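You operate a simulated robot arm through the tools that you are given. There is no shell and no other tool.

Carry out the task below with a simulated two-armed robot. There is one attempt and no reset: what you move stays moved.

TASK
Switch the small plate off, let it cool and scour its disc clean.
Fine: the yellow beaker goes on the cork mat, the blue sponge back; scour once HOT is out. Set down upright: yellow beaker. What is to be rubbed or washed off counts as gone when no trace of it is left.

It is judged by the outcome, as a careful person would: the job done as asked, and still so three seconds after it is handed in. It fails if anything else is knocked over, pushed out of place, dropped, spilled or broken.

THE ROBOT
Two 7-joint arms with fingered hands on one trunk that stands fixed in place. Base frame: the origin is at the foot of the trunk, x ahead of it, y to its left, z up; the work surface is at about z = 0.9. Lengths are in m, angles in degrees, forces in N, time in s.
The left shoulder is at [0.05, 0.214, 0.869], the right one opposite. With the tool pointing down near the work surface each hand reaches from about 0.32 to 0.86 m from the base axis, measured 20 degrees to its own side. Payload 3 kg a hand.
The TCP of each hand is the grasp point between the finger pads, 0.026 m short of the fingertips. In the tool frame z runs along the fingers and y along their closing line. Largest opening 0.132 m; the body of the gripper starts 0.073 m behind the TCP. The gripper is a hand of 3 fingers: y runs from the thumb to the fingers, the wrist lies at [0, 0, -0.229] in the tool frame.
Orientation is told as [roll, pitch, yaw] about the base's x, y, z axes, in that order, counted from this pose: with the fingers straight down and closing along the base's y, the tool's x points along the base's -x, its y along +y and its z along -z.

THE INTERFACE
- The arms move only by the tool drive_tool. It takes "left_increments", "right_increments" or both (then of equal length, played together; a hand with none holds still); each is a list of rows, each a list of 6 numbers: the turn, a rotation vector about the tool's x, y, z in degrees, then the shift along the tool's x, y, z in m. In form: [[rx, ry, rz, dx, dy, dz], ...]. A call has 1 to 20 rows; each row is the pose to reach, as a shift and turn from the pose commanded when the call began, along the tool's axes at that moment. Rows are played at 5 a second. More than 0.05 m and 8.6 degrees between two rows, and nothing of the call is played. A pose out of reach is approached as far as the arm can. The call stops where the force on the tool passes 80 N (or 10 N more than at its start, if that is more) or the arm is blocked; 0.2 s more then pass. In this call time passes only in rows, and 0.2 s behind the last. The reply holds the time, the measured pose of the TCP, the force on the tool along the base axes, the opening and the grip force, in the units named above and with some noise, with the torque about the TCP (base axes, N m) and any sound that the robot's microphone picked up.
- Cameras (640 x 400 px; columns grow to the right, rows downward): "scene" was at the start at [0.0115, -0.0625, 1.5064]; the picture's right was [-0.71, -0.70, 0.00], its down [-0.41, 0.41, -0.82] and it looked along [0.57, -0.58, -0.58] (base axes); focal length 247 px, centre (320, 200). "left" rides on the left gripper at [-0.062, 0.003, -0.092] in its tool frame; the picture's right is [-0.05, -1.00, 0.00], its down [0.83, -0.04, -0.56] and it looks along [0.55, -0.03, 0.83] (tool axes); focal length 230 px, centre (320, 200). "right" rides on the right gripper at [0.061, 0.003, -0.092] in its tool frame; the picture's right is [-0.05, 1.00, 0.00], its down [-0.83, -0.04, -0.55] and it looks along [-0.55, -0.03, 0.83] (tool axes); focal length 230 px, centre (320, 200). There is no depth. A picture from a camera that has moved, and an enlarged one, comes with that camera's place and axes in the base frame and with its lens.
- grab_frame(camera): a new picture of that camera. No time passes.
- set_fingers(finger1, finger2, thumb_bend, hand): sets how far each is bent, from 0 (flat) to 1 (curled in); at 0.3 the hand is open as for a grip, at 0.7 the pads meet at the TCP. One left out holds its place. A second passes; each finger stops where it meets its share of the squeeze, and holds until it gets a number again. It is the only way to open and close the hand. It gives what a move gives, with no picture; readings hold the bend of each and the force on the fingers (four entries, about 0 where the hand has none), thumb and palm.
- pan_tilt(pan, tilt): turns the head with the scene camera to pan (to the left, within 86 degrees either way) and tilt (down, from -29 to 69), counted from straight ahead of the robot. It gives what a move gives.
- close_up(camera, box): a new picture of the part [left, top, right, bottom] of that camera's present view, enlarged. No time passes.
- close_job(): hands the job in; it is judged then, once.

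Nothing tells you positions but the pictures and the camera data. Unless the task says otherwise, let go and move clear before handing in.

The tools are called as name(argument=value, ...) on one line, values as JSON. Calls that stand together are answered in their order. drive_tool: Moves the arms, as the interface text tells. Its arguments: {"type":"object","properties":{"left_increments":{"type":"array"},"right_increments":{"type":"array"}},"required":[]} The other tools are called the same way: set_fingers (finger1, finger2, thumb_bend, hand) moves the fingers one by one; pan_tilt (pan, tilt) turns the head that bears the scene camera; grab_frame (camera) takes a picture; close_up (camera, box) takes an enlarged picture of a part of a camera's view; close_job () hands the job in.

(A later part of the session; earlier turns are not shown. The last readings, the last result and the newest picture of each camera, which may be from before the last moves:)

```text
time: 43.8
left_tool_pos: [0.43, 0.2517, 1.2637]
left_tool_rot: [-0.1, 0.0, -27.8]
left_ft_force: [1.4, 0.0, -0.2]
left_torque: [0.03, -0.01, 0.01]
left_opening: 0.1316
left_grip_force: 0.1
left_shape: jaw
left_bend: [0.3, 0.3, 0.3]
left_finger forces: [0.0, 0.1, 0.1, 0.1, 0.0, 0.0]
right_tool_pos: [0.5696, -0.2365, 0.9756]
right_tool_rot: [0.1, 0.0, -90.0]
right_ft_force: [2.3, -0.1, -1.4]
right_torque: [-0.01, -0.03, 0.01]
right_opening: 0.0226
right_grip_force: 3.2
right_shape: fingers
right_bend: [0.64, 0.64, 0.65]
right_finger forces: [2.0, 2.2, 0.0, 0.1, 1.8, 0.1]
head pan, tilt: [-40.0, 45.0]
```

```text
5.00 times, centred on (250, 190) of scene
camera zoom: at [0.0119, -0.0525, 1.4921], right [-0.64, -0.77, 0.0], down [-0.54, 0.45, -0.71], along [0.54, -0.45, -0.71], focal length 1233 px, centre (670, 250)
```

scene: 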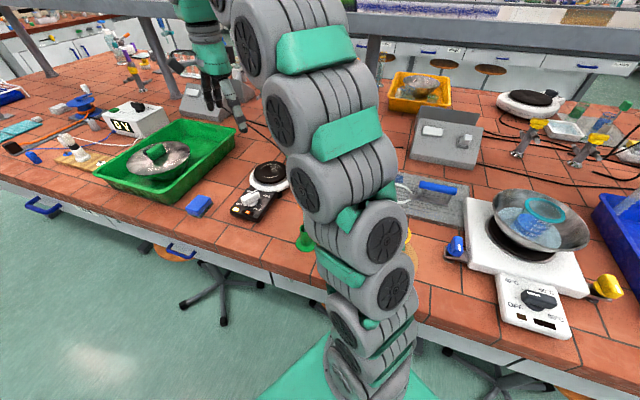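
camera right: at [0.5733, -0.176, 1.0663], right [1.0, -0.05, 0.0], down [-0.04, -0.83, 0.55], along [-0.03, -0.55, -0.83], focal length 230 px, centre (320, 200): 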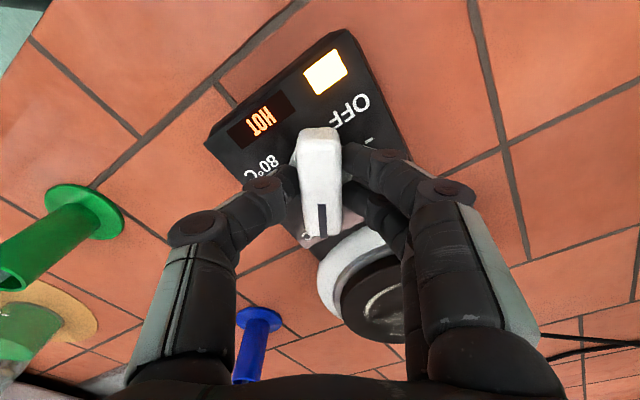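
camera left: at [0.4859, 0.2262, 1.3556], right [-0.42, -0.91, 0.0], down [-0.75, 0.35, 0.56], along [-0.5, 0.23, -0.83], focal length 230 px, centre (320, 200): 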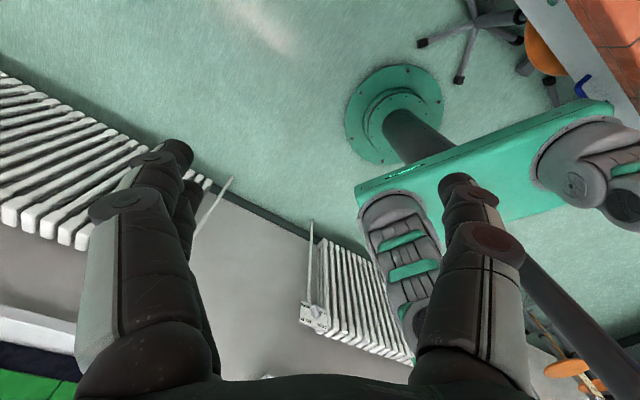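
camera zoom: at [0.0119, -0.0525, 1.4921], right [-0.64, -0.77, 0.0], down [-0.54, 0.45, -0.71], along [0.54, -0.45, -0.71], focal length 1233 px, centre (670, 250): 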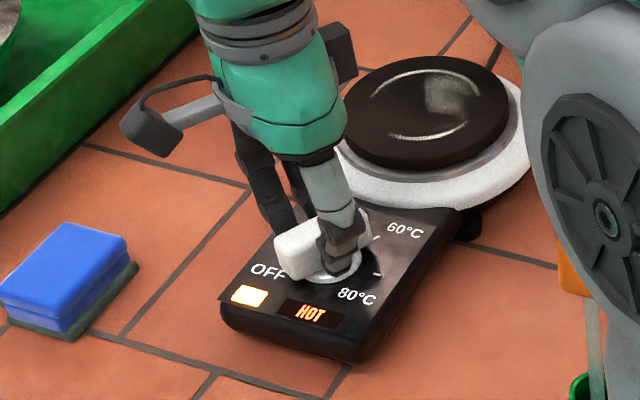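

Gripped. I'll turn counter-clockwise, first 30°, and check.

drive_tool(right_increments=[[0, 0, -6, 0, 0, 0], [0, 0, -12, 0, 0, 0], [0, 0, -18, 0, 0, 0], [0, 0, -24, 0, 0, 0], [0, 0, -30, 0, 0, 0]])

grab_frame(camera="right")

close_up(camera="scene", box=[210, 150, 290, 230])

```text
time: 45.0
left_tool_pos: [0.4295, 0.2526, 1.2637]
left_tool_rot: [0.0, 0.0, -27.8]
left_ft_force: [-0.5, -0.3, 0.7]
left_torque: [0.03, 0.01, 0.0]
left_opening: 0.1319
left_grip_force: 0.1
left_shape: jaw
left_bend: [0.3, 0.3, 0.3]
left_finger forces: [0.1, 0.0, 0.1, 0.1, 0.1, 0.0]
right_tool_pos: [0.5706, -0.2365, 0.9746]
right_tool_rot: [0.1, 0.1, -59.9]
right_ft_force: [-1.0, -0.2, -1.2]
right_torque: [0.01, 0.05, 0.0]
right_opening: 0.0234
right_grip_force: 2.0
right_shape: fingers
right_bend: [0.64, 0.64, 0.65]
right_finger forces: [1.0, 0.7, 0.0, 0.1, 3.8, 0.0]
head pan, tilt: [-40.0, 45.0]
```

```text
taken
camera right: at [0.5423, -0.1823, 1.0667], right [0.89, 0.46, 0.0], down [0.38, -0.74, 0.55], along [0.25, -0.49, -0.83], focal length 230 px, centre (320, 200)
```

right: 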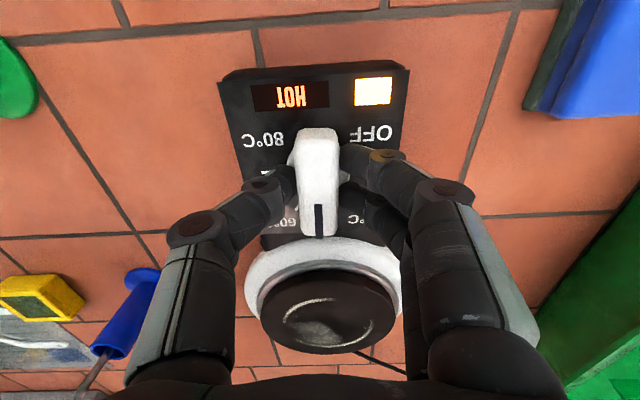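

```text
5.00 times, centred on (250, 190) of scene
camera zoom: at [0.0119, -0.0525, 1.4921], right [-0.64, -0.77, 0.0], down [-0.54, 0.45, -0.71], along [0.54, -0.45, -0.71], focal length 1233 px, centre (670, 250)
```

zoom: 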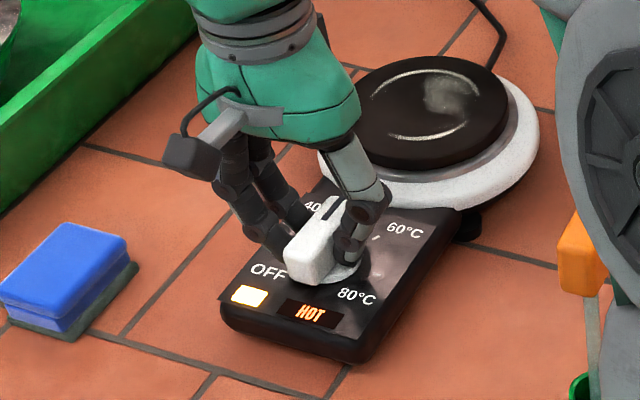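

The knob follows the hand. Turning a further 60°.

drive_tool(right_increments=[[0, 0, -6, 0, 0, 0], [0, 0, -12, 0, 0, 0], [0, 0, -18, 0, 0, 0], [0, 0, -24, 0, 0, 0], [0, 0, -30, 0, 0, 0], [0, 0, -36, 0, 0, 0], [0, 0, -42, 0, 0, 0], [0, 0, -48, 0, 0, 0], [0, 0, -54, 0, 0, 0], [0, 0, -60, 0, 0, 0]])

grab_frame(camera="right")

close_up(camera="scene", box=[190, 130, 310, 230])

```text
time: 47.2
left_tool_pos: [0.4296, 0.2518, 1.2642]
left_tool_rot: [0.0, 0.0, -27.7]
left_ft_force: [0.0, 0.5, 0.7]
left_torque: [0.02, -0.01, 0.0]
left_opening: 0.132
left_grip_force: 0.0
left_shape: jaw
left_bend: [0.3, 0.3, 0.3]
left_finger forces: [0.0, 0.1, 0.0, 0.1, 0.0, 0.0]
right_tool_pos: [0.5705, -0.2357, 0.9745]
right_tool_rot: [-0.1, 0.0, 0.1]
right_ft_force: [-3.5, -3.0, 0.1]
right_torque: [-0.08, 0.06, -0.04]
right_opening: 0.023
right_grip_force: 3.2
right_shape: fingers
right_bend: [0.65, 0.65, 0.64]
right_finger forces: [0.6, 1.1, 0.0, 0.0, 4.2, 0.1]
head pan, tilt: [-40.0, 45.0]
```

```text
taken
camera right: at [0.5092, -0.2344, 1.0668], right [0.05, 1.0, 0.0], down [0.83, -0.04, 0.56], along [0.55, -0.03, -0.83], focal length 230 px, centre (320, 200)
```

right: 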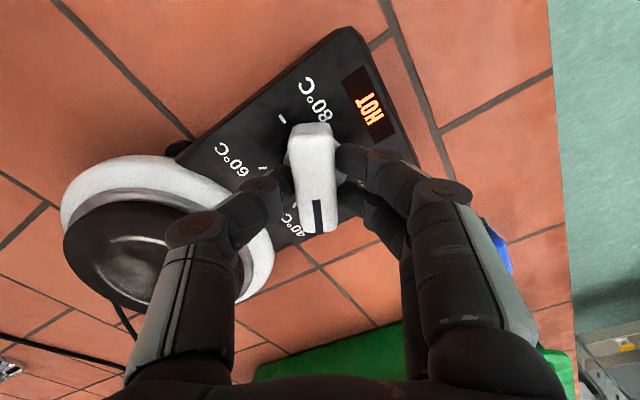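

```text
4.00 times, centred on (250, 180) of scene
camera zoom: at [0.0118, -0.0525, 1.4921], right [-0.64, -0.77, 0.0], down [-0.54, 0.45, -0.71], along [0.54, -0.45, -0.71], focal length 987 px, centre (600, 280)
```

zoom: 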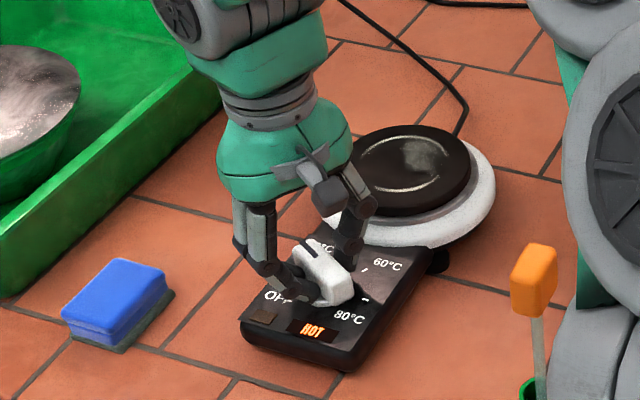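

The power lamp has just gone dark; the pointer needs the last 30° to reach OFF.

drive_tool(right_increments=[[0, 0, -6, 0, 0, 0], [0, 0, -12, 0, 0, 0], [0, 0, -18, 0, 0, 0], [0, 0, -24, 0, 0, 0], [0, 0, -30, 0, 0, 0]])

grab_frame(camera="right")

close_up(camera="scene", box=[190, 130, 310, 230])

```text
time: 48.4
left_tool_pos: [0.4296, 0.2526, 1.2632]
left_tool_rot: [0.0, 0.0, -27.8]
left_ft_force: [0.6, -0.5, -0.3]
left_torque: [-0.01, 0.0, -0.01]
left_opening: 0.1319
left_grip_force: 0.0
left_shape: jaw
left_bend: [0.3, 0.3, 0.3]
left_finger forces: [0.0, 0.1, 0.0, 0.1, 0.1, 0.1]
right_tool_pos: [0.5698, -0.2371, 0.9751]
right_tool_rot: [0.1, 0.0, 30.1]
right_ft_force: [-1.0, -3.8, 0.8]
right_torque: [-0.09, 0.01, -0.08]
right_opening: 0.0228
right_grip_force: 2.9
right_shape: fingers
right_bend: [0.65, 0.65, 0.64]
right_finger forces: [1.0, 0.7, 0.0, 0.1, 4.2, 0.0]
head pan, tilt: [-40.0, 45.0]
```

```text
taken
camera right: at [0.5156, -0.2654, 1.0665], right [-0.46, 0.89, 0.0], down [0.74, 0.38, 0.56], along [0.49, 0.25, -0.83], focal length 230 px, centre (320, 200)
```

right: 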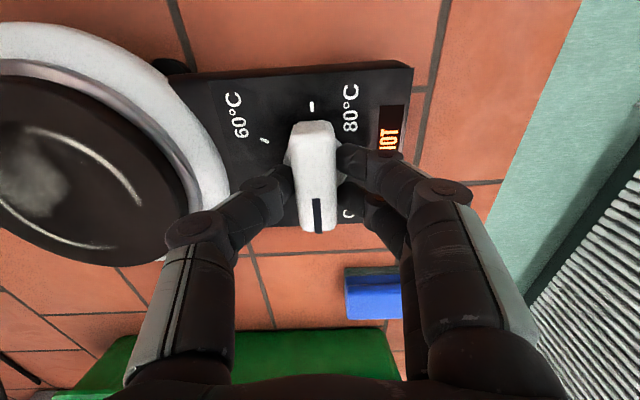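

```text
4.00 times, centred on (250, 180) of scene
camera zoom: at [0.0119, -0.0525, 1.4921], right [-0.64, -0.77, 0.0], down [-0.54, 0.45, -0.71], along [0.54, -0.45, -0.71], focal length 987 px, centre (600, 280)
```

zoom: 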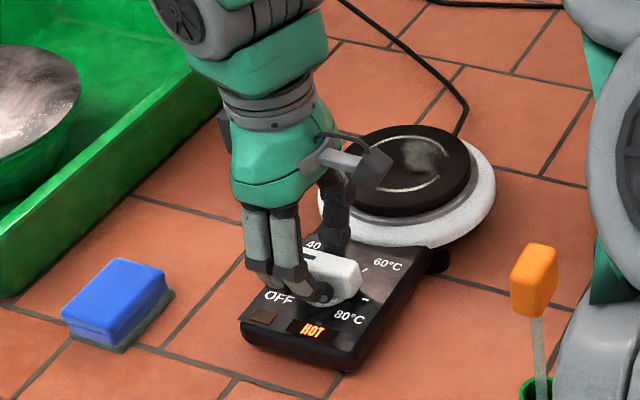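

The bar now lies along the OFF direction and the lamp is out. I'll let go and lift clear.

set_fingers(hand="right", finger1=0.55, finger2=0.55, thumb_bend=0.55)

drive_tool(right_increments=[[0, 0, 0, 0, 0, -0.02], [0, 0, 0, 0, 0, -0.05], [0, 0, 0, 0, 0, -0.09], [0, 0, 0, 0, 0, -0.13], [0, 0, 0, 0, 0, -0.17], [0, 0, 0, 0, 0, -0.2], [0, 0, 0, 0, 0, -0.22]])

grab_frame(camera="right")

close_up(camera="scene", box=[170, 130, 310, 240])

```text
time: 49.4
left_tool_pos: [0.4297, 0.2529, 1.263]
left_tool_rot: [-0.1, 0.1, -27.8]
left_ft_force: [1.6, 0.6, 0.7]
left_torque: [0.01, 0.03, 0.0]
left_opening: 0.132
left_grip_force: 0.0
left_shape: jaw
left_bend: [0.3, 0.3, 0.3]
left_finger forces: [0.0, 0.0, 0.1, 0.1, 0.0, 0.0]
right_tool_pos: [0.5698, -0.2357, 0.975]
right_tool_rot: [0.0, 0.0, 30.0]
right_ft_force: [0.1, 0.6, 0.2]
right_torque: [-0.01, -0.02, 0.0]
right_opening: 0.0504
right_grip_force: 0.1
right_shape: fingers
right_bend: [0.55, 0.55, 0.55]
right_finger forces: [0.0, 0.0, 0.0, 0.0, 0.1, 0.0]
head pan, tilt: [-40.0, 45.0]
```

```text
time: 51.0
left_tool_pos: [0.4291, 0.2527, 1.2633]
left_tool_rot: [0.0, 0.0, -27.8]
left_ft_force: [0.1, -0.3, 0.3]
left_torque: [0.02, -0.02, 0.01]
left_opening: 0.1323
left_grip_force: 0.1
left_shape: jaw
left_bend: [0.3, 0.3, 0.3]
left_finger forces: [0.0, 0.0, 0.1, 0.1, 0.1, 0.1]
right_tool_pos: [0.5696, -0.2373, 1.1938]
right_tool_rot: [0.1, 0.1, 30.1]
right_ft_force: [-0.7, 1.1, 0.0]
right_torque: [0.02, -0.02, 0.02]
right_opening: 0.0507
right_grip_force: 0.0
right_shape: fingers
right_bend: [0.55, 0.55, 0.55]
right_finger forces: [0.1, 0.0, 0.1, 0.0, 0.1, 0.1]
head pan, tilt: [-40.0, 45.0]
```

```text
taken
camera right: at [0.5156, -0.2651, 1.2858], right [-0.46, 0.89, 0.0], down [0.74, 0.38, 0.55], along [0.49, 0.25, -0.83], focal length 230 px, centre (320, 200)
```

right: 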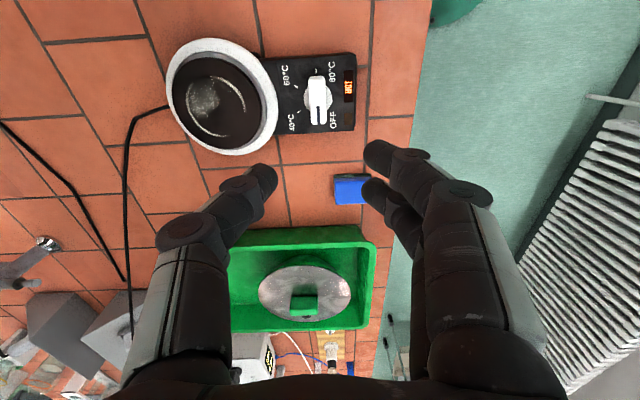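

```text
3.64 times, centred on (240, 185) of scene
camera zoom: at [0.0119, -0.0525, 1.4921], right [-0.64, -0.77, 0.0], down [-0.54, 0.45, -0.71], along [0.54, -0.45, -0.71], focal length 897 px, centre (611, 254)
```

zoom: 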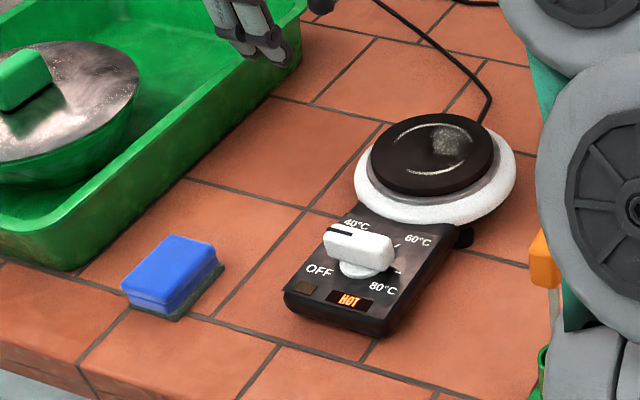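

close_up(camera="right", box=[265, 45, 365, 145])

close_up(camera="right", box=[160, 30, 290, 160])

close_up(camera="right", box=[310, 150, 410, 230])

```text
4.00 times, centred on (315, 95) of right
camera zoom: at [0.5156, -0.2651, 1.2858], right [-0.46, 0.89, 0.0], down [0.74, 0.38, 0.55], along [0.49, 0.25, -0.83], focal length 920 px, centre (340, 620)
```

zoom: 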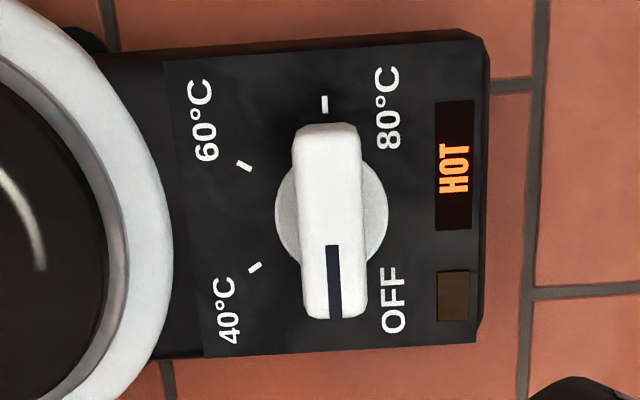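

```text
3.08 times, centred on (225, 95) of right
camera zoom: at [0.5156, -0.2651, 1.2858], right [-0.46, 0.89, 0.0], down [0.74, 0.38, 0.55], along [0.49, 0.25, -0.83], focal length 708 px, centre (612, 523)
```

zoom: 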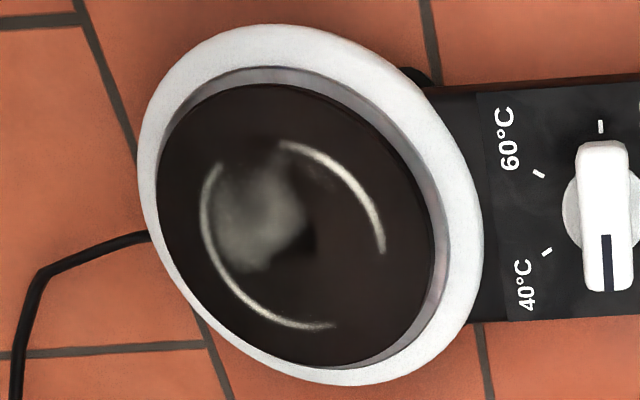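

```text
5.00 times, centred on (360, 190) of right
camera zoom: at [0.5156, -0.2651, 1.2858], right [-0.46, 0.89, 0.0], down [0.74, 0.38, 0.55], along [0.49, 0.25, -0.83], focal length 1150 px, centre (120, 250)
```

zoom: 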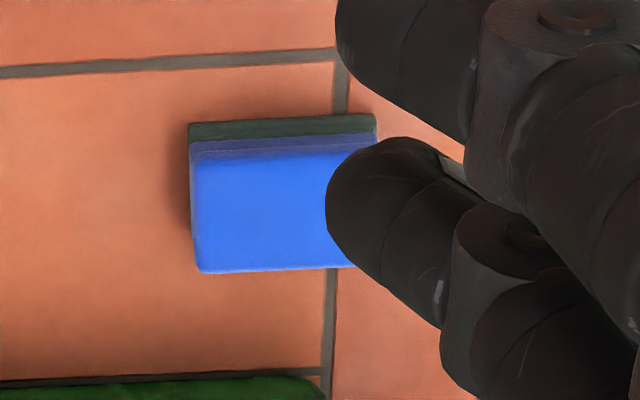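

The pointer is on OFF and the power lamp is dark; HOT is still lit, so it must cool. Meanwhile I'll fetch the blue sponge (≈ (0.674, −0.112), about 6 × 5 cm, dark scouring pad underneath), opening the hand and moving above it.

set_fingers(hand="right", finger1=0.4, finger2=0.4, thumb_bend=0.4)

drive_tool(right_increments=[[0, 0, -0.7, -0.0306, 0.0112, 0], [0, 0, -1.4, -0.0612, 0.0223, 0.0], [0, 0, -2.1, -0.0917, 0.0335, 0.01], [0, 0, -2.8, -0.1223, 0.0446, 0.02], [0, 0, -3.5, -0.1529, 0.0558, 0.03]])

grab_frame(camera="right")

close_up(camera="scene", box=[130, 80, 290, 240])

```text
time: 52.0
left_tool_pos: [0.4285, 0.2525, 1.2637]
left_tool_rot: [0.0, 0.0, -27.8]
left_ft_force: [0.7, -0.1, -0.2]
left_torque: [0.0, 0.01, -0.04]
left_opening: 0.1315
left_grip_force: 0.0
left_shape: jaw
left_bend: [0.3, 0.3, 0.3]
left_finger forces: [0.1, 0.1, 0.0, 0.0, 0.1, 0.1]
right_tool_pos: [0.5702, -0.2358, 1.1938]
right_tool_rot: [0.1, 0.0, 30.0]
right_ft_force: [0.0, 0.3, 0.1]
right_torque: [-0.02, 0.0, 0.01]
right_opening: 0.1009
right_grip_force: 0.0
right_shape: fingers
right_bend: [0.4, 0.4, 0.4]
right_finger forces: [0.0, 0.1, 0.0, 0.1, 0.0, 0.1]
head pan, tilt: [-40.0, 45.0]
```

```text
time: 53.2
left_tool_pos: [0.4275, 0.2523, 1.2631]
left_tool_rot: [0.0, 0.1, -27.8]
left_ft_force: [0.5, 0.3, -0.2]
left_torque: [-0.02, 0.03, 0.0]
left_opening: 0.1323
left_grip_force: 0.0
left_shape: jaw
left_bend: [0.3, 0.3, 0.3]
left_finger forces: [0.0, 0.0, 0.0, 0.1, 0.0, 0.1]
right_tool_pos: [0.6744, -0.1119, 1.1629]
right_tool_rot: [0.0, 0.0, 33.6]
right_ft_force: [0.5, -0.4, -0.4]
right_torque: [0.01, -0.01, 0.01]
right_opening: 0.101
right_grip_force: 0.1
right_shape: fingers
right_bend: [0.4, 0.4, 0.4]
right_finger forces: [0.0, 0.1, 0.0, 0.0, 0.1, 0.1]
head pan, tilt: [-40.0, 45.0]
```

```text
taken
camera right: at [0.6219, -0.1436, 1.2554], right [-0.51, 0.86, 0.0], down [0.72, 0.42, 0.56], along [0.48, 0.28, -0.83], focal length 230 px, centre (320, 200)
```

right: 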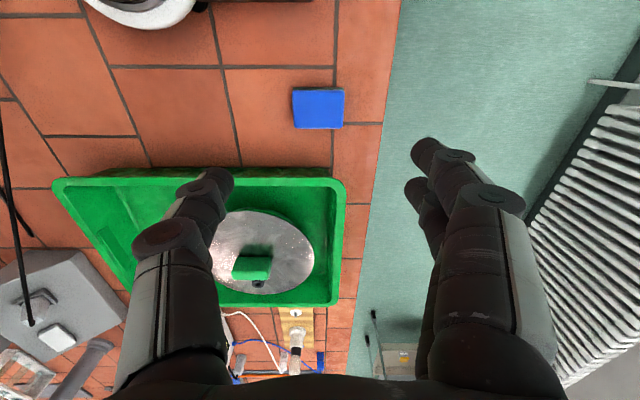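

```text
2.50 times, centred on (210, 160) of scene
camera zoom: at [0.0118, -0.0525, 1.4921], right [-0.64, -0.77, 0.0], down [-0.54, 0.45, -0.71], along [0.54, -0.45, -0.71], focal length 617 px, centre (595, 300)
```

zoom: 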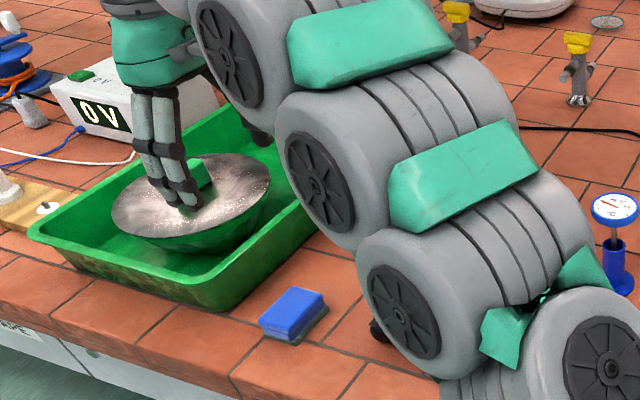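

close_up(camera="right", box=[270, 70, 370, 150])

close_up(camera="scene", box=[180, 185, 240, 225])

```text
5.00 times, centred on (320, 110) of right
camera zoom: at [0.6219, -0.1436, 1.2554], right [-0.51, 0.86, 0.0], down [0.72, 0.42, 0.56], along [0.48, 0.28, -0.83], focal length 1150 px, centre (320, 650)
```

zoom: 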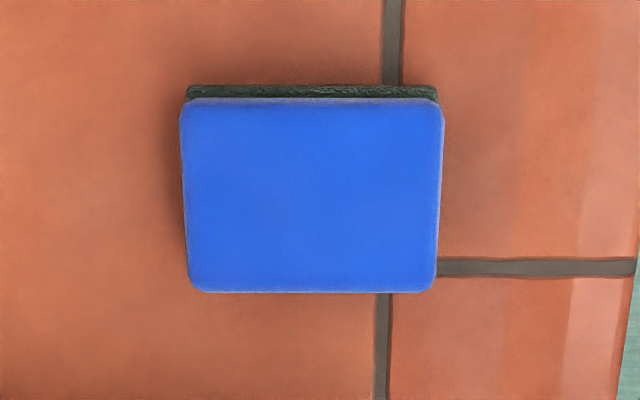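

```text
10.00 times, centred on (210, 205) of scene
camera zoom: at [0.0118, -0.0525, 1.4921], right [-0.64, -0.77, 0.0], down [-0.54, 0.45, -0.71], along [0.54, -0.45, -0.71], focal length 2467 px, centre (1420, 150)
```

zoom: 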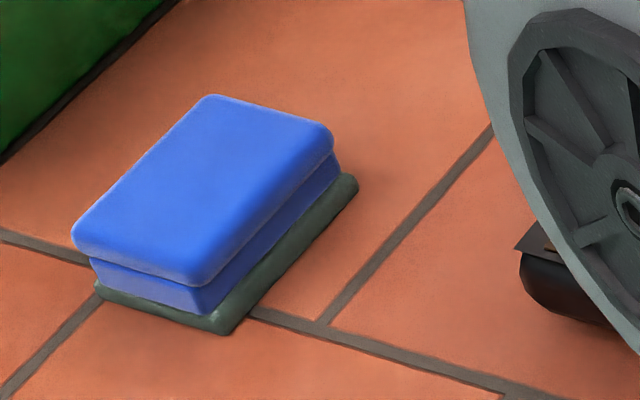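

The sponge is aligned with the hand. Descending over it, with a check on the way.

drive_tool(right_increments=[[0, 0, 0, -0.003, -0.002, 0.03], [0, 0, 0, -0.005, -0.003, 0.065], [0, 0, 0, -0.005, -0.003, 0.1], [0, 0, 0, -0.005, -0.003, 0.13], [0, 0, 0, -0.005, -0.003, 0.155]])

grab_frame(camera="right")

close_up(camera="scene", box=[130, 110, 270, 240])

```text
time: 54.4
left_tool_pos: [0.4305, 0.2511, 1.2642]
left_tool_rot: [0.0, 0.0, -27.8]
left_ft_force: [0.1, -0.3, 0.2]
left_torque: [0.02, 0.0, 0.02]
left_opening: 0.132
left_grip_force: 0.0
left_shape: jaw
left_bend: [0.3, 0.3, 0.3]
left_finger forces: [0.1, 0.0, 0.0, 0.0, 0.0, 0.0]
right_tool_pos: [0.6807, -0.1105, 1.0096]
right_tool_rot: [0.0, 0.0, 33.5]
right_ft_force: [-0.3, 0.4, -0.1]
right_torque: [0.03, 0.01, 0.0]
right_opening: 0.1013
right_grip_force: 0.1
right_shape: fingers
right_bend: [0.4, 0.4, 0.4]
right_finger forces: [0.0, 0.1, 0.0, 0.0, 0.0, 0.0]
head pan, tilt: [-40.0, 45.0]
```

```text
taken
camera right: at [0.628, -0.1432, 1.1014], right [-0.51, 0.86, 0.0], down [0.72, 0.42, 0.56], along [0.48, 0.28, -0.83], focal length 230 px, centre (320, 200)
```

right: 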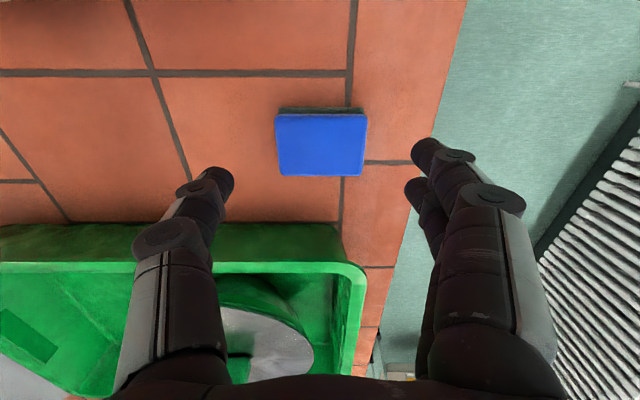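

```text
3.08 times, centred on (200, 175) of scene
camera zoom: at [0.0119, -0.0525, 1.4921], right [-0.64, -0.77, 0.0], down [-0.54, 0.45, -0.71], along [0.54, -0.45, -0.71], focal length 759 px, centre (689, 277)
```

zoom: 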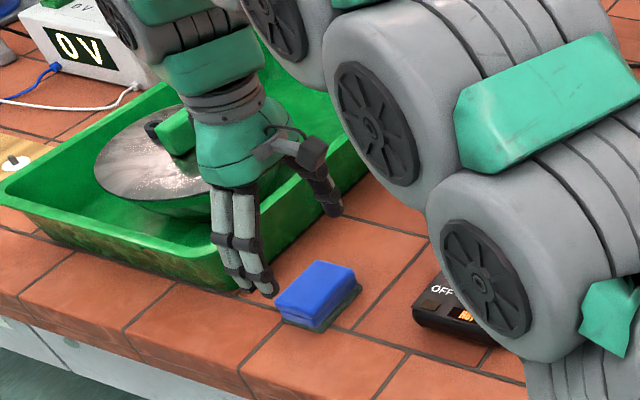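

Centred. Going down to grip height.

drive_tool(right_increments=[[0, 0, 0, 0, 0, 0.025], [0, 0, 0, 0, 0, 0.05], [0, 0, 0, 0, 0, 0.065], [0, 0, 0, 0, 0, 0.071]])

grab_frame(camera="right")

close_up(camera="scene", box=[160, 140, 260, 230])

```text
time: 55.4
left_tool_pos: [0.4291, 0.2519, 1.2643]
left_tool_rot: [0.0, 0.0, -27.9]
left_ft_force: [0.3, -0.2, 0.3]
left_torque: [-0.01, -0.01, 0.0]
left_opening: 0.1321
left_grip_force: 0.1
left_shape: jaw
left_bend: [0.3, 0.3, 0.3]
left_finger forces: [0.1, 0.0, 0.1, 0.1, 0.0, 0.0]
right_tool_pos: [0.6802, -0.1112, 0.9392]
right_tool_rot: [0.1, 0.0, 33.6]
right_ft_force: [0.3, 0.2, -0.6]
right_torque: [-0.03, 0.01, -0.05]
right_opening: 0.101
right_grip_force: 0.1
right_shape: fingers
right_bend: [0.4, 0.4, 0.4]
right_finger forces: [0.0, 0.0, 0.0, 0.0, 0.1, 0.0]
head pan, tilt: [-40.0, 45.0]
```

```text
taken
camera right: at [0.627, -0.1436, 1.0309], right [-0.51, 0.86, 0.0], down [0.72, 0.42, 0.56], along [0.48, 0.28, -0.83], focal length 230 px, centre (320, 200)
```

right: 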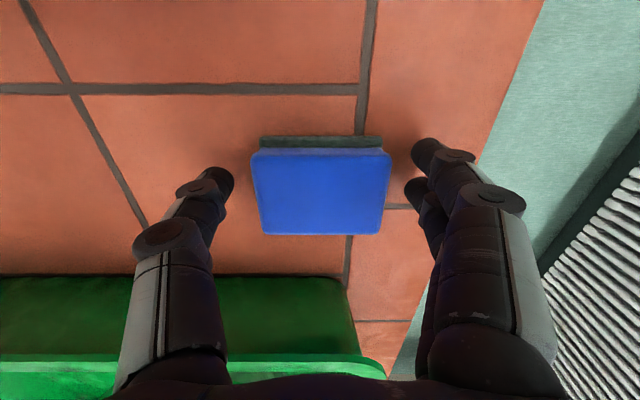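

```text
4.44 times, centred on (210, 185) of scene
camera zoom: at [0.0119, -0.0525, 1.4921], right [-0.64, -0.77, 0.0], down [-0.54, 0.45, -0.71], along [0.54, -0.45, -0.71], focal length 1096 px, centre (809, 267)
```

zoom: 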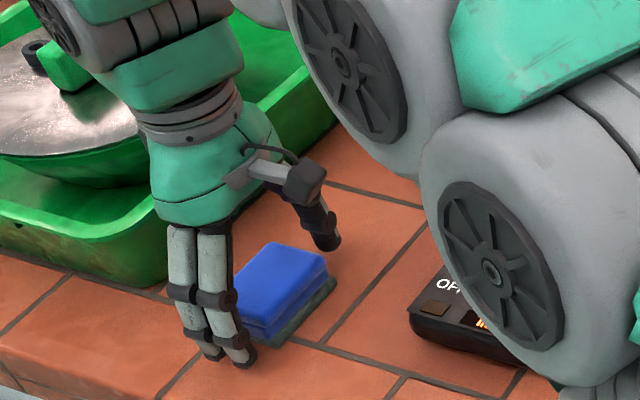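

set_fingers(hand="right", finger1=0.5, finger2=0.5, thumb_bend=0.5)

grab_frame(camera="right")

close_up(camera="scene", box=[160, 140, 260, 230])

```text
time: 56.4
left_tool_pos: [0.4301, 0.2518, 1.2647]
left_tool_rot: [0.0, 0.0, -27.8]
left_ft_force: [0.7, -0.5, 0.6]
left_torque: [0.01, -0.02, 0.0]
left_opening: 0.1318
left_grip_force: 0.0
left_shape: jaw
left_bend: [0.3, 0.3, 0.3]
left_finger forces: [0.0, 0.1, 0.0, 0.1, 0.0, 0.0]
right_tool_pos: [0.6797, -0.111, 0.9389]
right_tool_rot: [0.0, 0.0, 33.5]
right_ft_force: [-0.6, -0.3, -1.1]
right_torque: [-0.01, -0.01, 0.0]
right_opening: 0.0715
right_grip_force: 1.2
right_shape: fingers
right_bend: [0.49, 0.49, 0.49]
right_finger forces: [0.7, 0.3, 0.0, 0.0, 1.0, 0.0]
head pan, tilt: [-40.0, 45.0]
```

```text
taken
camera right: at [0.627, -0.1437, 1.031], right [-0.51, 0.86, 0.0], down [0.72, 0.42, 0.56], along [0.48, 0.28, -0.83], focal length 230 px, centre (320, 200)
```

right: 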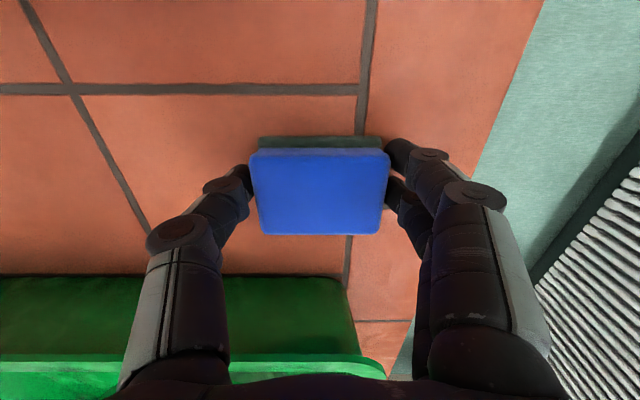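

```text
4.44 times, centred on (210, 185) of scene
camera zoom: at [0.0119, -0.0525, 1.4921], right [-0.64, -0.77, 0.0], down [-0.54, 0.45, -0.71], along [0.54, -0.45, -0.71], focal length 1096 px, centre (809, 267)
```

zoom: 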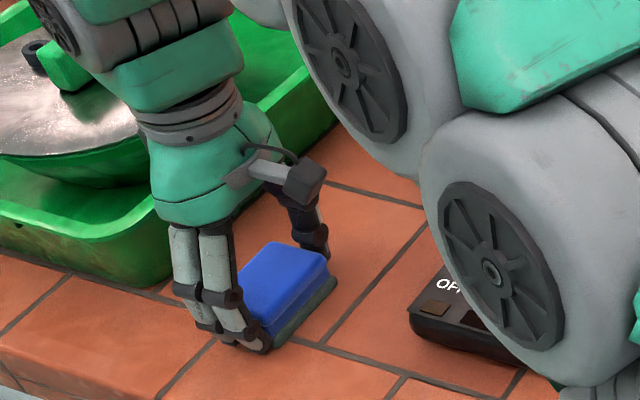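

HOT's display seems to have gone dark; I'll verify. First a firmer grip on the sponge.

set_fingers(hand="right", finger1=0.57, finger2=0.57, thumb_bend=0.57)

close_up(camera="scene", box=[220, 180, 280, 230])

```text
time: 57.4
left_tool_pos: [0.4292, 0.2523, 1.2634]
left_tool_rot: [0.0, 0.0, -27.8]
left_ft_force: [-0.5, -0.5, -1.1]
left_torque: [-0.04, 0.0, 0.02]
left_opening: 0.1319
left_grip_force: 0.1
left_shape: jaw
left_bend: [0.3, 0.3, 0.3]
left_finger forces: [0.1, 0.0, 0.0, 0.1, 0.0, 0.1]
right_tool_pos: [0.6789, -0.1104, 0.9386]
right_tool_rot: [0.1, 0.0, 33.6]
right_ft_force: [0.5, -1.0, 0.7]
right_torque: [-0.01, 0.01, 0.04]
right_opening: 0.0689
right_grip_force: 8.2
right_shape: fingers
right_bend: [0.5, 0.51, 0.52]
right_finger forces: [4.2, 3.9, 0.0, 0.0, 8.1, 0.1]
head pan, tilt: [-40.0, 45.0]
```

```text
8.00 times, centred on (250, 205) of scene
camera zoom: at [0.0119, -0.0525, 1.4921], right [-0.64, -0.77, 0.0], down [-0.54, 0.45, -0.71], along [0.54, -0.45, -0.71], focal length 1973 px, centre (880, 160)
```

zoom: 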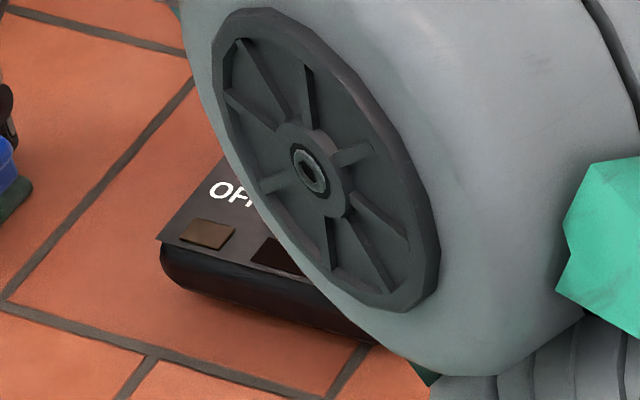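

set_fingers(hand="right", finger1=0.62, finger2=0.62, thumb_bend=0.62)

drive_tool(right_increments=[[0, 0, 0, 0, 0, -0.01], [0, 0, 0, 0, 0, -0.03], [0, 0, 0, 0, 0, -0.06], [0, 0, 0, 0, 0, -0.1], [0, 0, 0, 0, 0, -0.14]])

grab_frame(camera="right")

close_up(camera="scene", box=[130, 110, 290, 240])

```text
time: 58.4
left_tool_pos: [0.4291, 0.2517, 1.2634]
left_tool_rot: [0.0, 0.0, -27.8]
left_ft_force: [0.5, -0.3, -0.1]
left_torque: [-0.01, 0.01, 0.03]
left_opening: 0.132
left_grip_force: 0.0
left_shape: jaw
left_bend: [0.3, 0.3, 0.3]
left_finger forces: [0.1, 0.0, 0.0, 0.0, 0.0, 0.0]
right_tool_pos: [0.6791, -0.1117, 0.9395]
right_tool_rot: [0.0, 0.1, 33.5]
right_ft_force: [-0.6, 0.0, 0.1]
right_torque: [0.01, 0.0, 0.0]
right_opening: 0.0678
right_grip_force: 15.2
right_shape: fingers
right_bend: [0.5, 0.5, 0.55]
right_finger forces: [7.6, 7.9, 0.0, 0.1, 15.2, 0.0]
head pan, tilt: [-40.0, 45.0]
```

```text
time: 59.6
left_tool_pos: [0.429, 0.2519, 1.263]
left_tool_rot: [0.1, 0.1, -27.8]
left_ft_force: [-0.7, 0.2, -0.3]
left_torque: [0.0, 0.04, 0.0]
left_opening: 0.1321
left_grip_force: 0.0
left_shape: jaw
left_bend: [0.3, 0.3, 0.3]
left_finger forces: [0.0, 0.1, 0.0, 0.0, 0.0, 0.1]
right_tool_pos: [0.6789, -0.1101, 1.0783]
right_tool_rot: [0.0, 0.1, 33.7]
right_ft_force: [0.5, -0.8, -1.0]
right_torque: [0.02, -0.04, 0.02]
right_opening: 0.068
right_grip_force: 15.0
right_shape: fingers
right_bend: [0.5, 0.5, 0.55]
right_finger forces: [7.6, 7.7, 0.1, 0.1, 15.2, 0.0]
head pan, tilt: [-40.0, 45.0]
```

```text
taken
camera right: at [0.6277, -0.1425, 1.1701], right [-0.51, 0.86, 0.0], down [0.72, 0.42, 0.55], along [0.48, 0.28, -0.83], focal length 230 px, centre (320, 200)
```

right: 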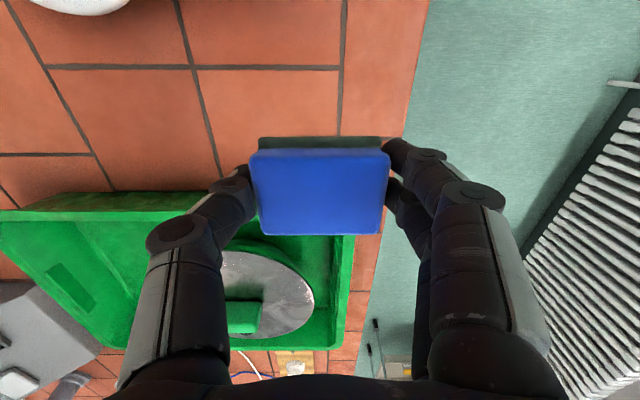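

```text
3.08 times, centred on (210, 175) of scene
camera zoom: at [0.0119, -0.0525, 1.4921], right [-0.64, -0.77, 0.0], down [-0.54, 0.45, -0.71], along [0.54, -0.45, -0.71], focal length 759 px, centre (658, 277)
```

zoom: 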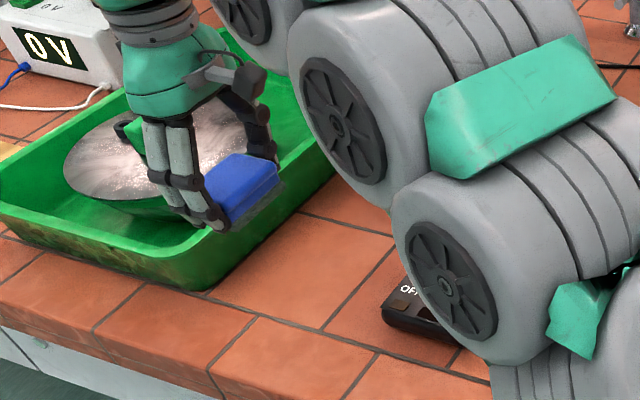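

The sponge came up with its pad. Now I carry it to above the disc and check the HOT display there.

drive_tool(right_increments=[[0, 0, 0, 0.0247, -0.0253, -0.005], [0, 0, 0, 0.0494, -0.0507, -0.01], [0, 0, 0, 0.0741, -0.076, -0.01], [0, 0, 0, 0.0989, -0.1014, -0.01], [0, 0, 0, 0.1236, -0.1267, -0.01], [0, 0, 0, 0.1483, -0.1521, -0.01], [0, 0, 0, 0.173, -0.1774, -0.01]])

grab_frame(camera="right")

grab_frame(camera="scene")

```text
time: 61.2
left_tool_pos: [0.4294, 0.2529, 1.2634]
left_tool_rot: [0.1, 0.0, -27.8]
left_ft_force: [0.6, -0.3, -0.2]
left_torque: [0.03, -0.02, 0.02]
left_opening: 0.1318
left_grip_force: 0.1
left_shape: jaw
left_bend: [0.3, 0.3, 0.3]
left_finger forces: [0.0, 0.0, 0.0, 0.1, 0.1, 0.0]
right_tool_pos: [0.6348, -0.3543, 1.0872]
right_tool_rot: [-0.1, 0.0, 33.5]
right_ft_force: [0.4, 0.0, -0.8]
right_torque: [0.01, -0.02, -0.05]
right_opening: 0.0678
right_grip_force: 15.2
right_shape: fingers
right_bend: [0.5, 0.5, 0.55]
right_finger forces: [7.6, 7.6, 0.0, 0.0, 15.0, 0.0]
head pan, tilt: [-40.0, 45.0]
```

```text
taken
camera right: at [0.5827, -0.3878, 1.1794], right [-0.51, 0.86, 0.0], down [0.72, 0.42, 0.56], along [0.48, 0.28, -0.83], focal length 230 px, centre (320, 200)
```

right: 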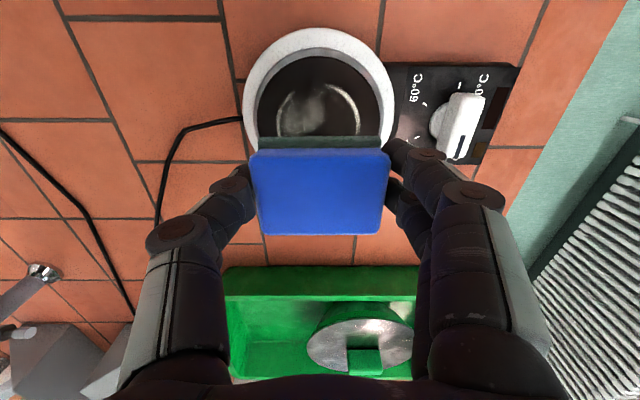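

```text
taken
```

scene: 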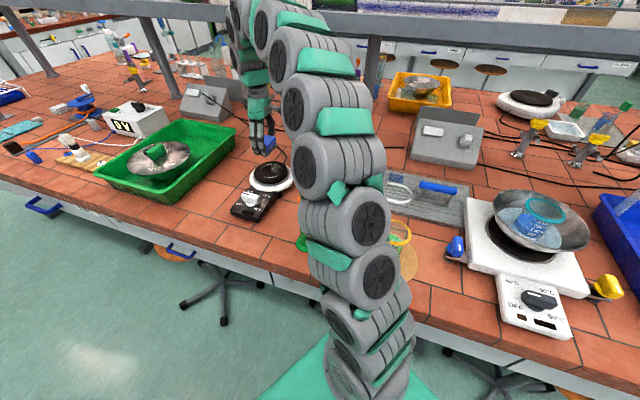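

close_up(camera="scene", box=[210, 140, 300, 230])

close_up(camera="right", box=[230, 20, 530, 240])

```text
4.44 times, centred on (255, 185) of scene
camera zoom: at [0.0119, -0.0525, 1.4921], right [-0.64, -0.77, 0.0], down [-0.54, 0.45, -0.71], along [0.54, -0.45, -0.71], focal length 1096 px, centre (609, 267)
```

zoom: 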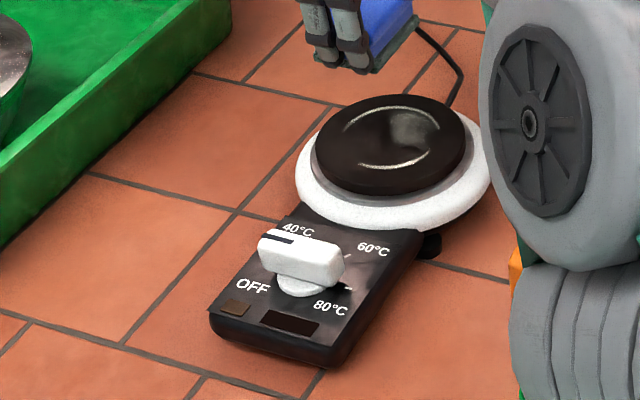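

```text
1.82 times, centred on (380, 130) of right
camera zoom: at [0.5827, -0.3878, 1.1794], right [-0.51, 0.86, 0.0], down [0.72, 0.42, 0.56], along [0.48, 0.28, -0.83], focal length 418 px, centre (211, 327)
```

zoom: 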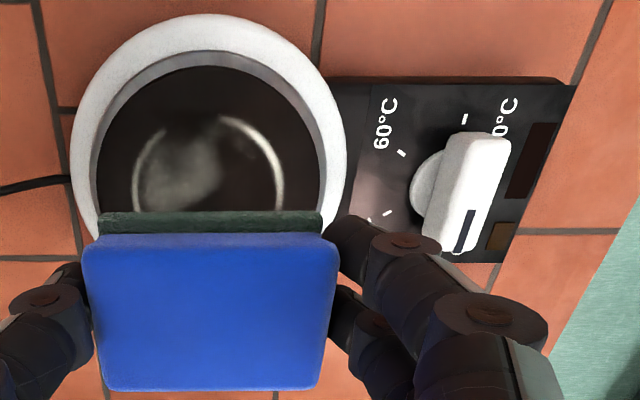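

HOT is out now and the knob is at OFF. Lowering the sponge onto the disc gently.

drive_tool(right_increments=[[0, 0, 0, 0, 0, 0.02], [0, 0, 0, 0, 0, 0.045], [0, 0, 0, 0, 0, 0.063], [0, 0, 0, 0, 0, 0.072]])

drive_tool(right_increments=[[0, 0, 0, 0, 0, 0.002], [0, 0, 0, 0, 0, 0.004]])

close_up(camera="scene", box=[210, 120, 300, 220])

```text
time: 62.2
left_tool_pos: [0.4297, 0.2525, 1.2623]
left_tool_rot: [0.0, 0.0, -27.7]
left_ft_force: [0.7, -0.9, -0.3]
left_torque: [0.0, 0.0, 0.01]
left_opening: 0.1316
left_grip_force: 0.0
left_shape: jaw
left_bend: [0.3, 0.3, 0.3]
left_finger forces: [0.0, 0.0, 0.0, 0.1, 0.1, 0.0]
right_tool_pos: [0.6361, -0.3555, 1.0157]
right_tool_rot: [0.1, 0.1, 33.5]
right_ft_force: [-1.0, 0.4, -0.2]
right_torque: [-0.02, -0.02, -0.02]
right_opening: 0.0678
right_grip_force: 14.4
right_shape: fingers
right_bend: [0.5, 0.5, 0.55]
right_finger forces: [7.5, 7.4, 0.0, 0.0, 15.0, 0.0]
head pan, tilt: [-40.0, 45.0]
```

```text
time: 62.8
left_tool_pos: [0.4293, 0.2528, 1.2634]
left_tool_rot: [0.0, 0.0, -27.8]
left_ft_force: [-1.0, 0.1, 0.2]
left_torque: [0.02, 0.02, -0.03]
left_opening: 0.1321
left_grip_force: 0.0
left_shape: jaw
left_bend: [0.3, 0.3, 0.3]
left_finger forces: [0.1, 0.0, 0.1, 0.0, 0.0, 0.0]
right_tool_pos: [0.6344, -0.3564, 1.0129]
right_tool_rot: [0.0, 0.0, 33.5]
right_ft_force: [0.3, 0.2, -0.6]
right_torque: [0.03, 0.03, -0.04]
right_opening: 0.0678
right_grip_force: 14.9
right_shape: fingers
right_bend: [0.5, 0.5, 0.55]
right_finger forces: [7.5, 7.5, 0.1, 0.0, 14.9, 0.0]
head pan, tilt: [-40.0, 45.0]
```

```text
4.00 times, centred on (255, 170) of scene
camera zoom: at [0.0119, -0.0525, 1.4921], right [-0.64, -0.77, 0.0], down [-0.54, 0.45, -0.71], along [0.54, -0.45, -0.71], focal length 987 px, centre (580, 320)
```

zoom: 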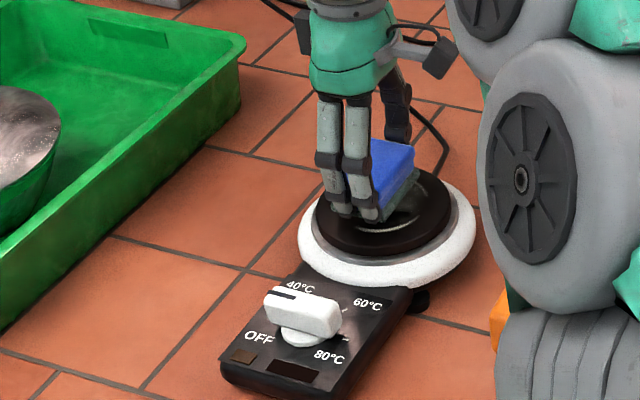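

drive_tool(right_increments=[[0, 0, 0, 0, 0, 0.002], [0, 0, 0, 0, 0, 0.004]])

drive_tool(right_increments=[[0, 0, 0, 0, 0, 0.0015]])

```text
time: 63.4
left_tool_pos: [0.4303, 0.2512, 1.2634]
left_tool_rot: [0.0, 0.0, -27.8]
left_ft_force: [-0.9, 0.1, 0.8]
left_torque: [-0.02, -0.01, 0.0]
left_opening: 0.1318
left_grip_force: 0.0
left_shape: jaw
left_bend: [0.3, 0.3, 0.3]
left_finger forces: [0.0, 0.0, 0.0, 0.0, 0.1, 0.0]
right_tool_pos: [0.6328, -0.3554, 1.0079]
right_tool_rot: [-0.1, 0.0, 33.5]
right_ft_force: [0.4, 0.5, -0.4]
right_torque: [0.01, -0.01, -0.01]
right_opening: 0.0678
right_grip_force: 15.0
right_shape: fingers
right_bend: [0.5, 0.5, 0.55]
right_finger forces: [7.5, 7.5, 0.0, 0.1, 15.1, 0.0]
head pan, tilt: [-40.0, 45.0]
```

```text
time: 63.8
left_tool_pos: [0.4287, 0.2529, 1.2628]
left_tool_rot: [0.0, 0.0, -27.8]
left_ft_force: [0.2, 0.2, -0.4]
left_torque: [0.0, -0.03, 0.04]
left_opening: 0.1321
left_grip_force: 0.2
left_shape: jaw
left_bend: [0.3, 0.3, 0.3]
left_finger forces: [0.0, 0.0, 0.0, 0.0, 0.0, 0.0]
right_tool_pos: [0.6344, -0.3551, 1.0061]
right_tool_rot: [0.0, 0.0, 33.4]
right_ft_force: [-0.8, -0.2, 1.0]
right_torque: [-0.01, -0.01, 0.02]
right_opening: 0.0679
right_grip_force: 15.3
right_shape: fingers
right_bend: [0.5, 0.5, 0.55]
right_finger forces: [7.5, 7.5, 0.1, 0.0, 15.0, 0.0]
head pan, tilt: [-40.0, 45.0]
```

drive_tool(right_increments=[[0, 0, 0, 0, 0, 0.0015]])

drive_tool(right_increments=[[0, 0, 0, 0, 0, 0.001]])

close_up(camera="scene", box=[235, 140, 295, 200])

```text
time: 64.2
left_tool_pos: [0.4291, 0.2517, 1.2631]
left_tool_rot: [0.0, 0.0, -27.8]
left_ft_force: [-0.6, 0.3, -0.5]
left_torque: [-0.01, -0.01, -0.01]
left_opening: 0.1319
left_grip_force: 0.0
left_shape: jaw
left_bend: [0.3, 0.3, 0.3]
left_finger forces: [0.0, 0.1, 0.1, 0.0, 0.0, 0.0]
right_tool_pos: [0.6343, -0.3548, 1.0055]
right_tool_rot: [0.0, 0.0, 33.6]
right_ft_force: [0.8, -0.5, -0.7]
right_torque: [0.01, -0.01, -0.03]
right_opening: 0.0675
right_grip_force: 14.9
right_shape: fingers
right_bend: [0.5, 0.5, 0.55]
right_finger forces: [7.5, 7.5, 0.0, 0.1, 15.0, 0.0]
head pan, tilt: [-40.0, 45.0]
```

```text
time: 64.6
left_tool_pos: [0.4287, 0.2521, 1.2635]
left_tool_rot: [0.0, -0.1, -27.8]
left_ft_force: [0.5, 0.5, -0.4]
left_torque: [0.01, -0.01, 0.0]
left_opening: 0.132
left_grip_force: 0.1
left_shape: jaw
left_bend: [0.3, 0.3, 0.3]
left_finger forces: [0.0, 0.0, 0.0, 0.1, 0.0, 0.1]
right_tool_pos: [0.6352, -0.355, 1.005]
right_tool_rot: [0.0, 0.0, 33.4]
right_ft_force: [0.3, 0.1, -1.0]
right_torque: [0.0, 0.0, 0.0]
right_opening: 0.0676
right_grip_force: 14.4
right_shape: fingers
right_bend: [0.5, 0.5, 0.55]
right_finger forces: [7.5, 7.5, 0.0, 0.0, 15.0, 0.0]
head pan, tilt: [-40.0, 45.0]
```

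```text
6.67 times, centred on (265, 170) of scene
camera zoom: at [0.0119, -0.0525, 1.4921], right [-0.64, -0.77, 0.0], down [-0.54, 0.45, -0.71], along [0.54, -0.45, -0.71], focal length 1644 px, centre (687, 400)
```

zoom: 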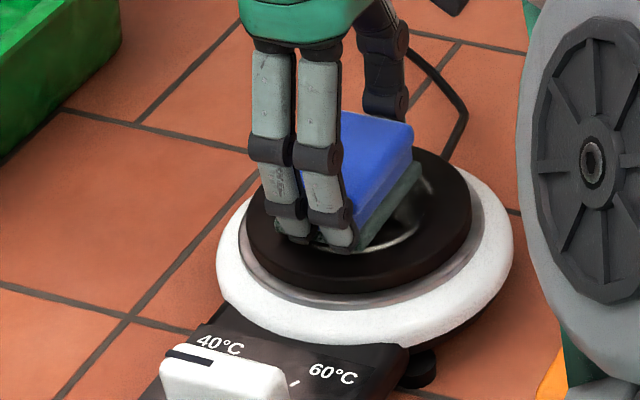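

drive_tool(right_increments=[[0, 0, 0, 0, 0, 0.0015]])

drive_tool(right_increments=[[0, 0, 0, 0, 0, 0.0015]])

close_up(camera="scene", box=[235, 140, 295, 200])

```text
time: 65.0
left_tool_pos: [0.4299, 0.2529, 1.2642]
left_tool_rot: [-0.1, 0.0, -27.7]
left_ft_force: [0.3, 0.4, -0.1]
left_torque: [0.0, -0.01, -0.01]
left_opening: 0.1318
left_grip_force: 0.0
left_shape: jaw
left_bend: [0.3, 0.3, 0.3]
left_finger forces: [0.0, 0.0, 0.0, 0.0, 0.1, 0.0]
right_tool_pos: [0.6334, -0.3543, 1.0035]
right_tool_rot: [0.0, 0.0, 33.5]
right_ft_force: [-1.0, -0.1, -0.2]
right_torque: [-0.01, 0.02, -0.02]
right_opening: 0.068
right_grip_force: 15.3
right_shape: fingers
right_bend: [0.5, 0.5, 0.55]
right_finger forces: [7.5, 7.5, 0.1, 0.0, 14.9, 0.0]
head pan, tilt: [-40.0, 45.0]
```

```text
time: 65.4
left_tool_pos: [0.4295, 0.2529, 1.2636]
left_tool_rot: [0.0, 0.1, -27.8]
left_ft_force: [-0.4, -0.1, 1.0]
left_torque: [0.01, 0.01, -0.01]
left_opening: 0.1318
left_grip_force: 0.0
left_shape: jaw
left_bend: [0.3, 0.3, 0.3]
left_finger forces: [0.0, 0.0, 0.0, 0.1, 0.1, 0.0]
right_tool_pos: [0.6329, -0.3559, 1.0027]
right_tool_rot: [0.0, -0.1, 33.5]
right_ft_force: [0.1, -0.7, 0.2]
right_torque: [0.0, -0.01, -0.03]
right_opening: 0.068
right_grip_force: 14.6
right_shape: fingers
right_bend: [0.5, 0.5, 0.55]
right_finger forces: [7.6, 7.5, 0.1, 0.0, 14.9, 0.0]
head pan, tilt: [-40.0, 45.0]
```

```text
6.67 times, centred on (265, 170) of scene
camera zoom: at [0.0119, -0.0525, 1.4921], right [-0.64, -0.77, 0.0], down [-0.54, 0.45, -0.71], along [0.54, -0.45, -0.71], focal length 1644 px, centre (687, 400)
```

zoom: 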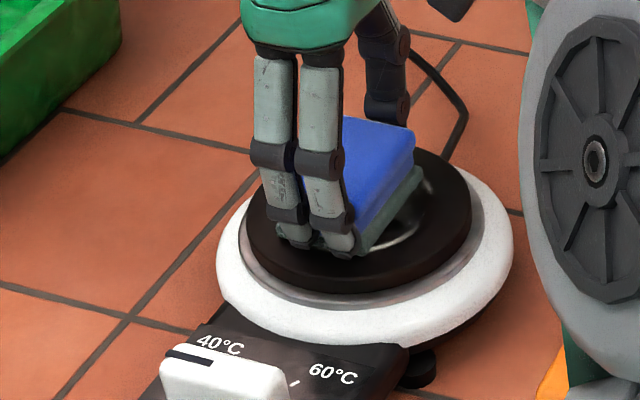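

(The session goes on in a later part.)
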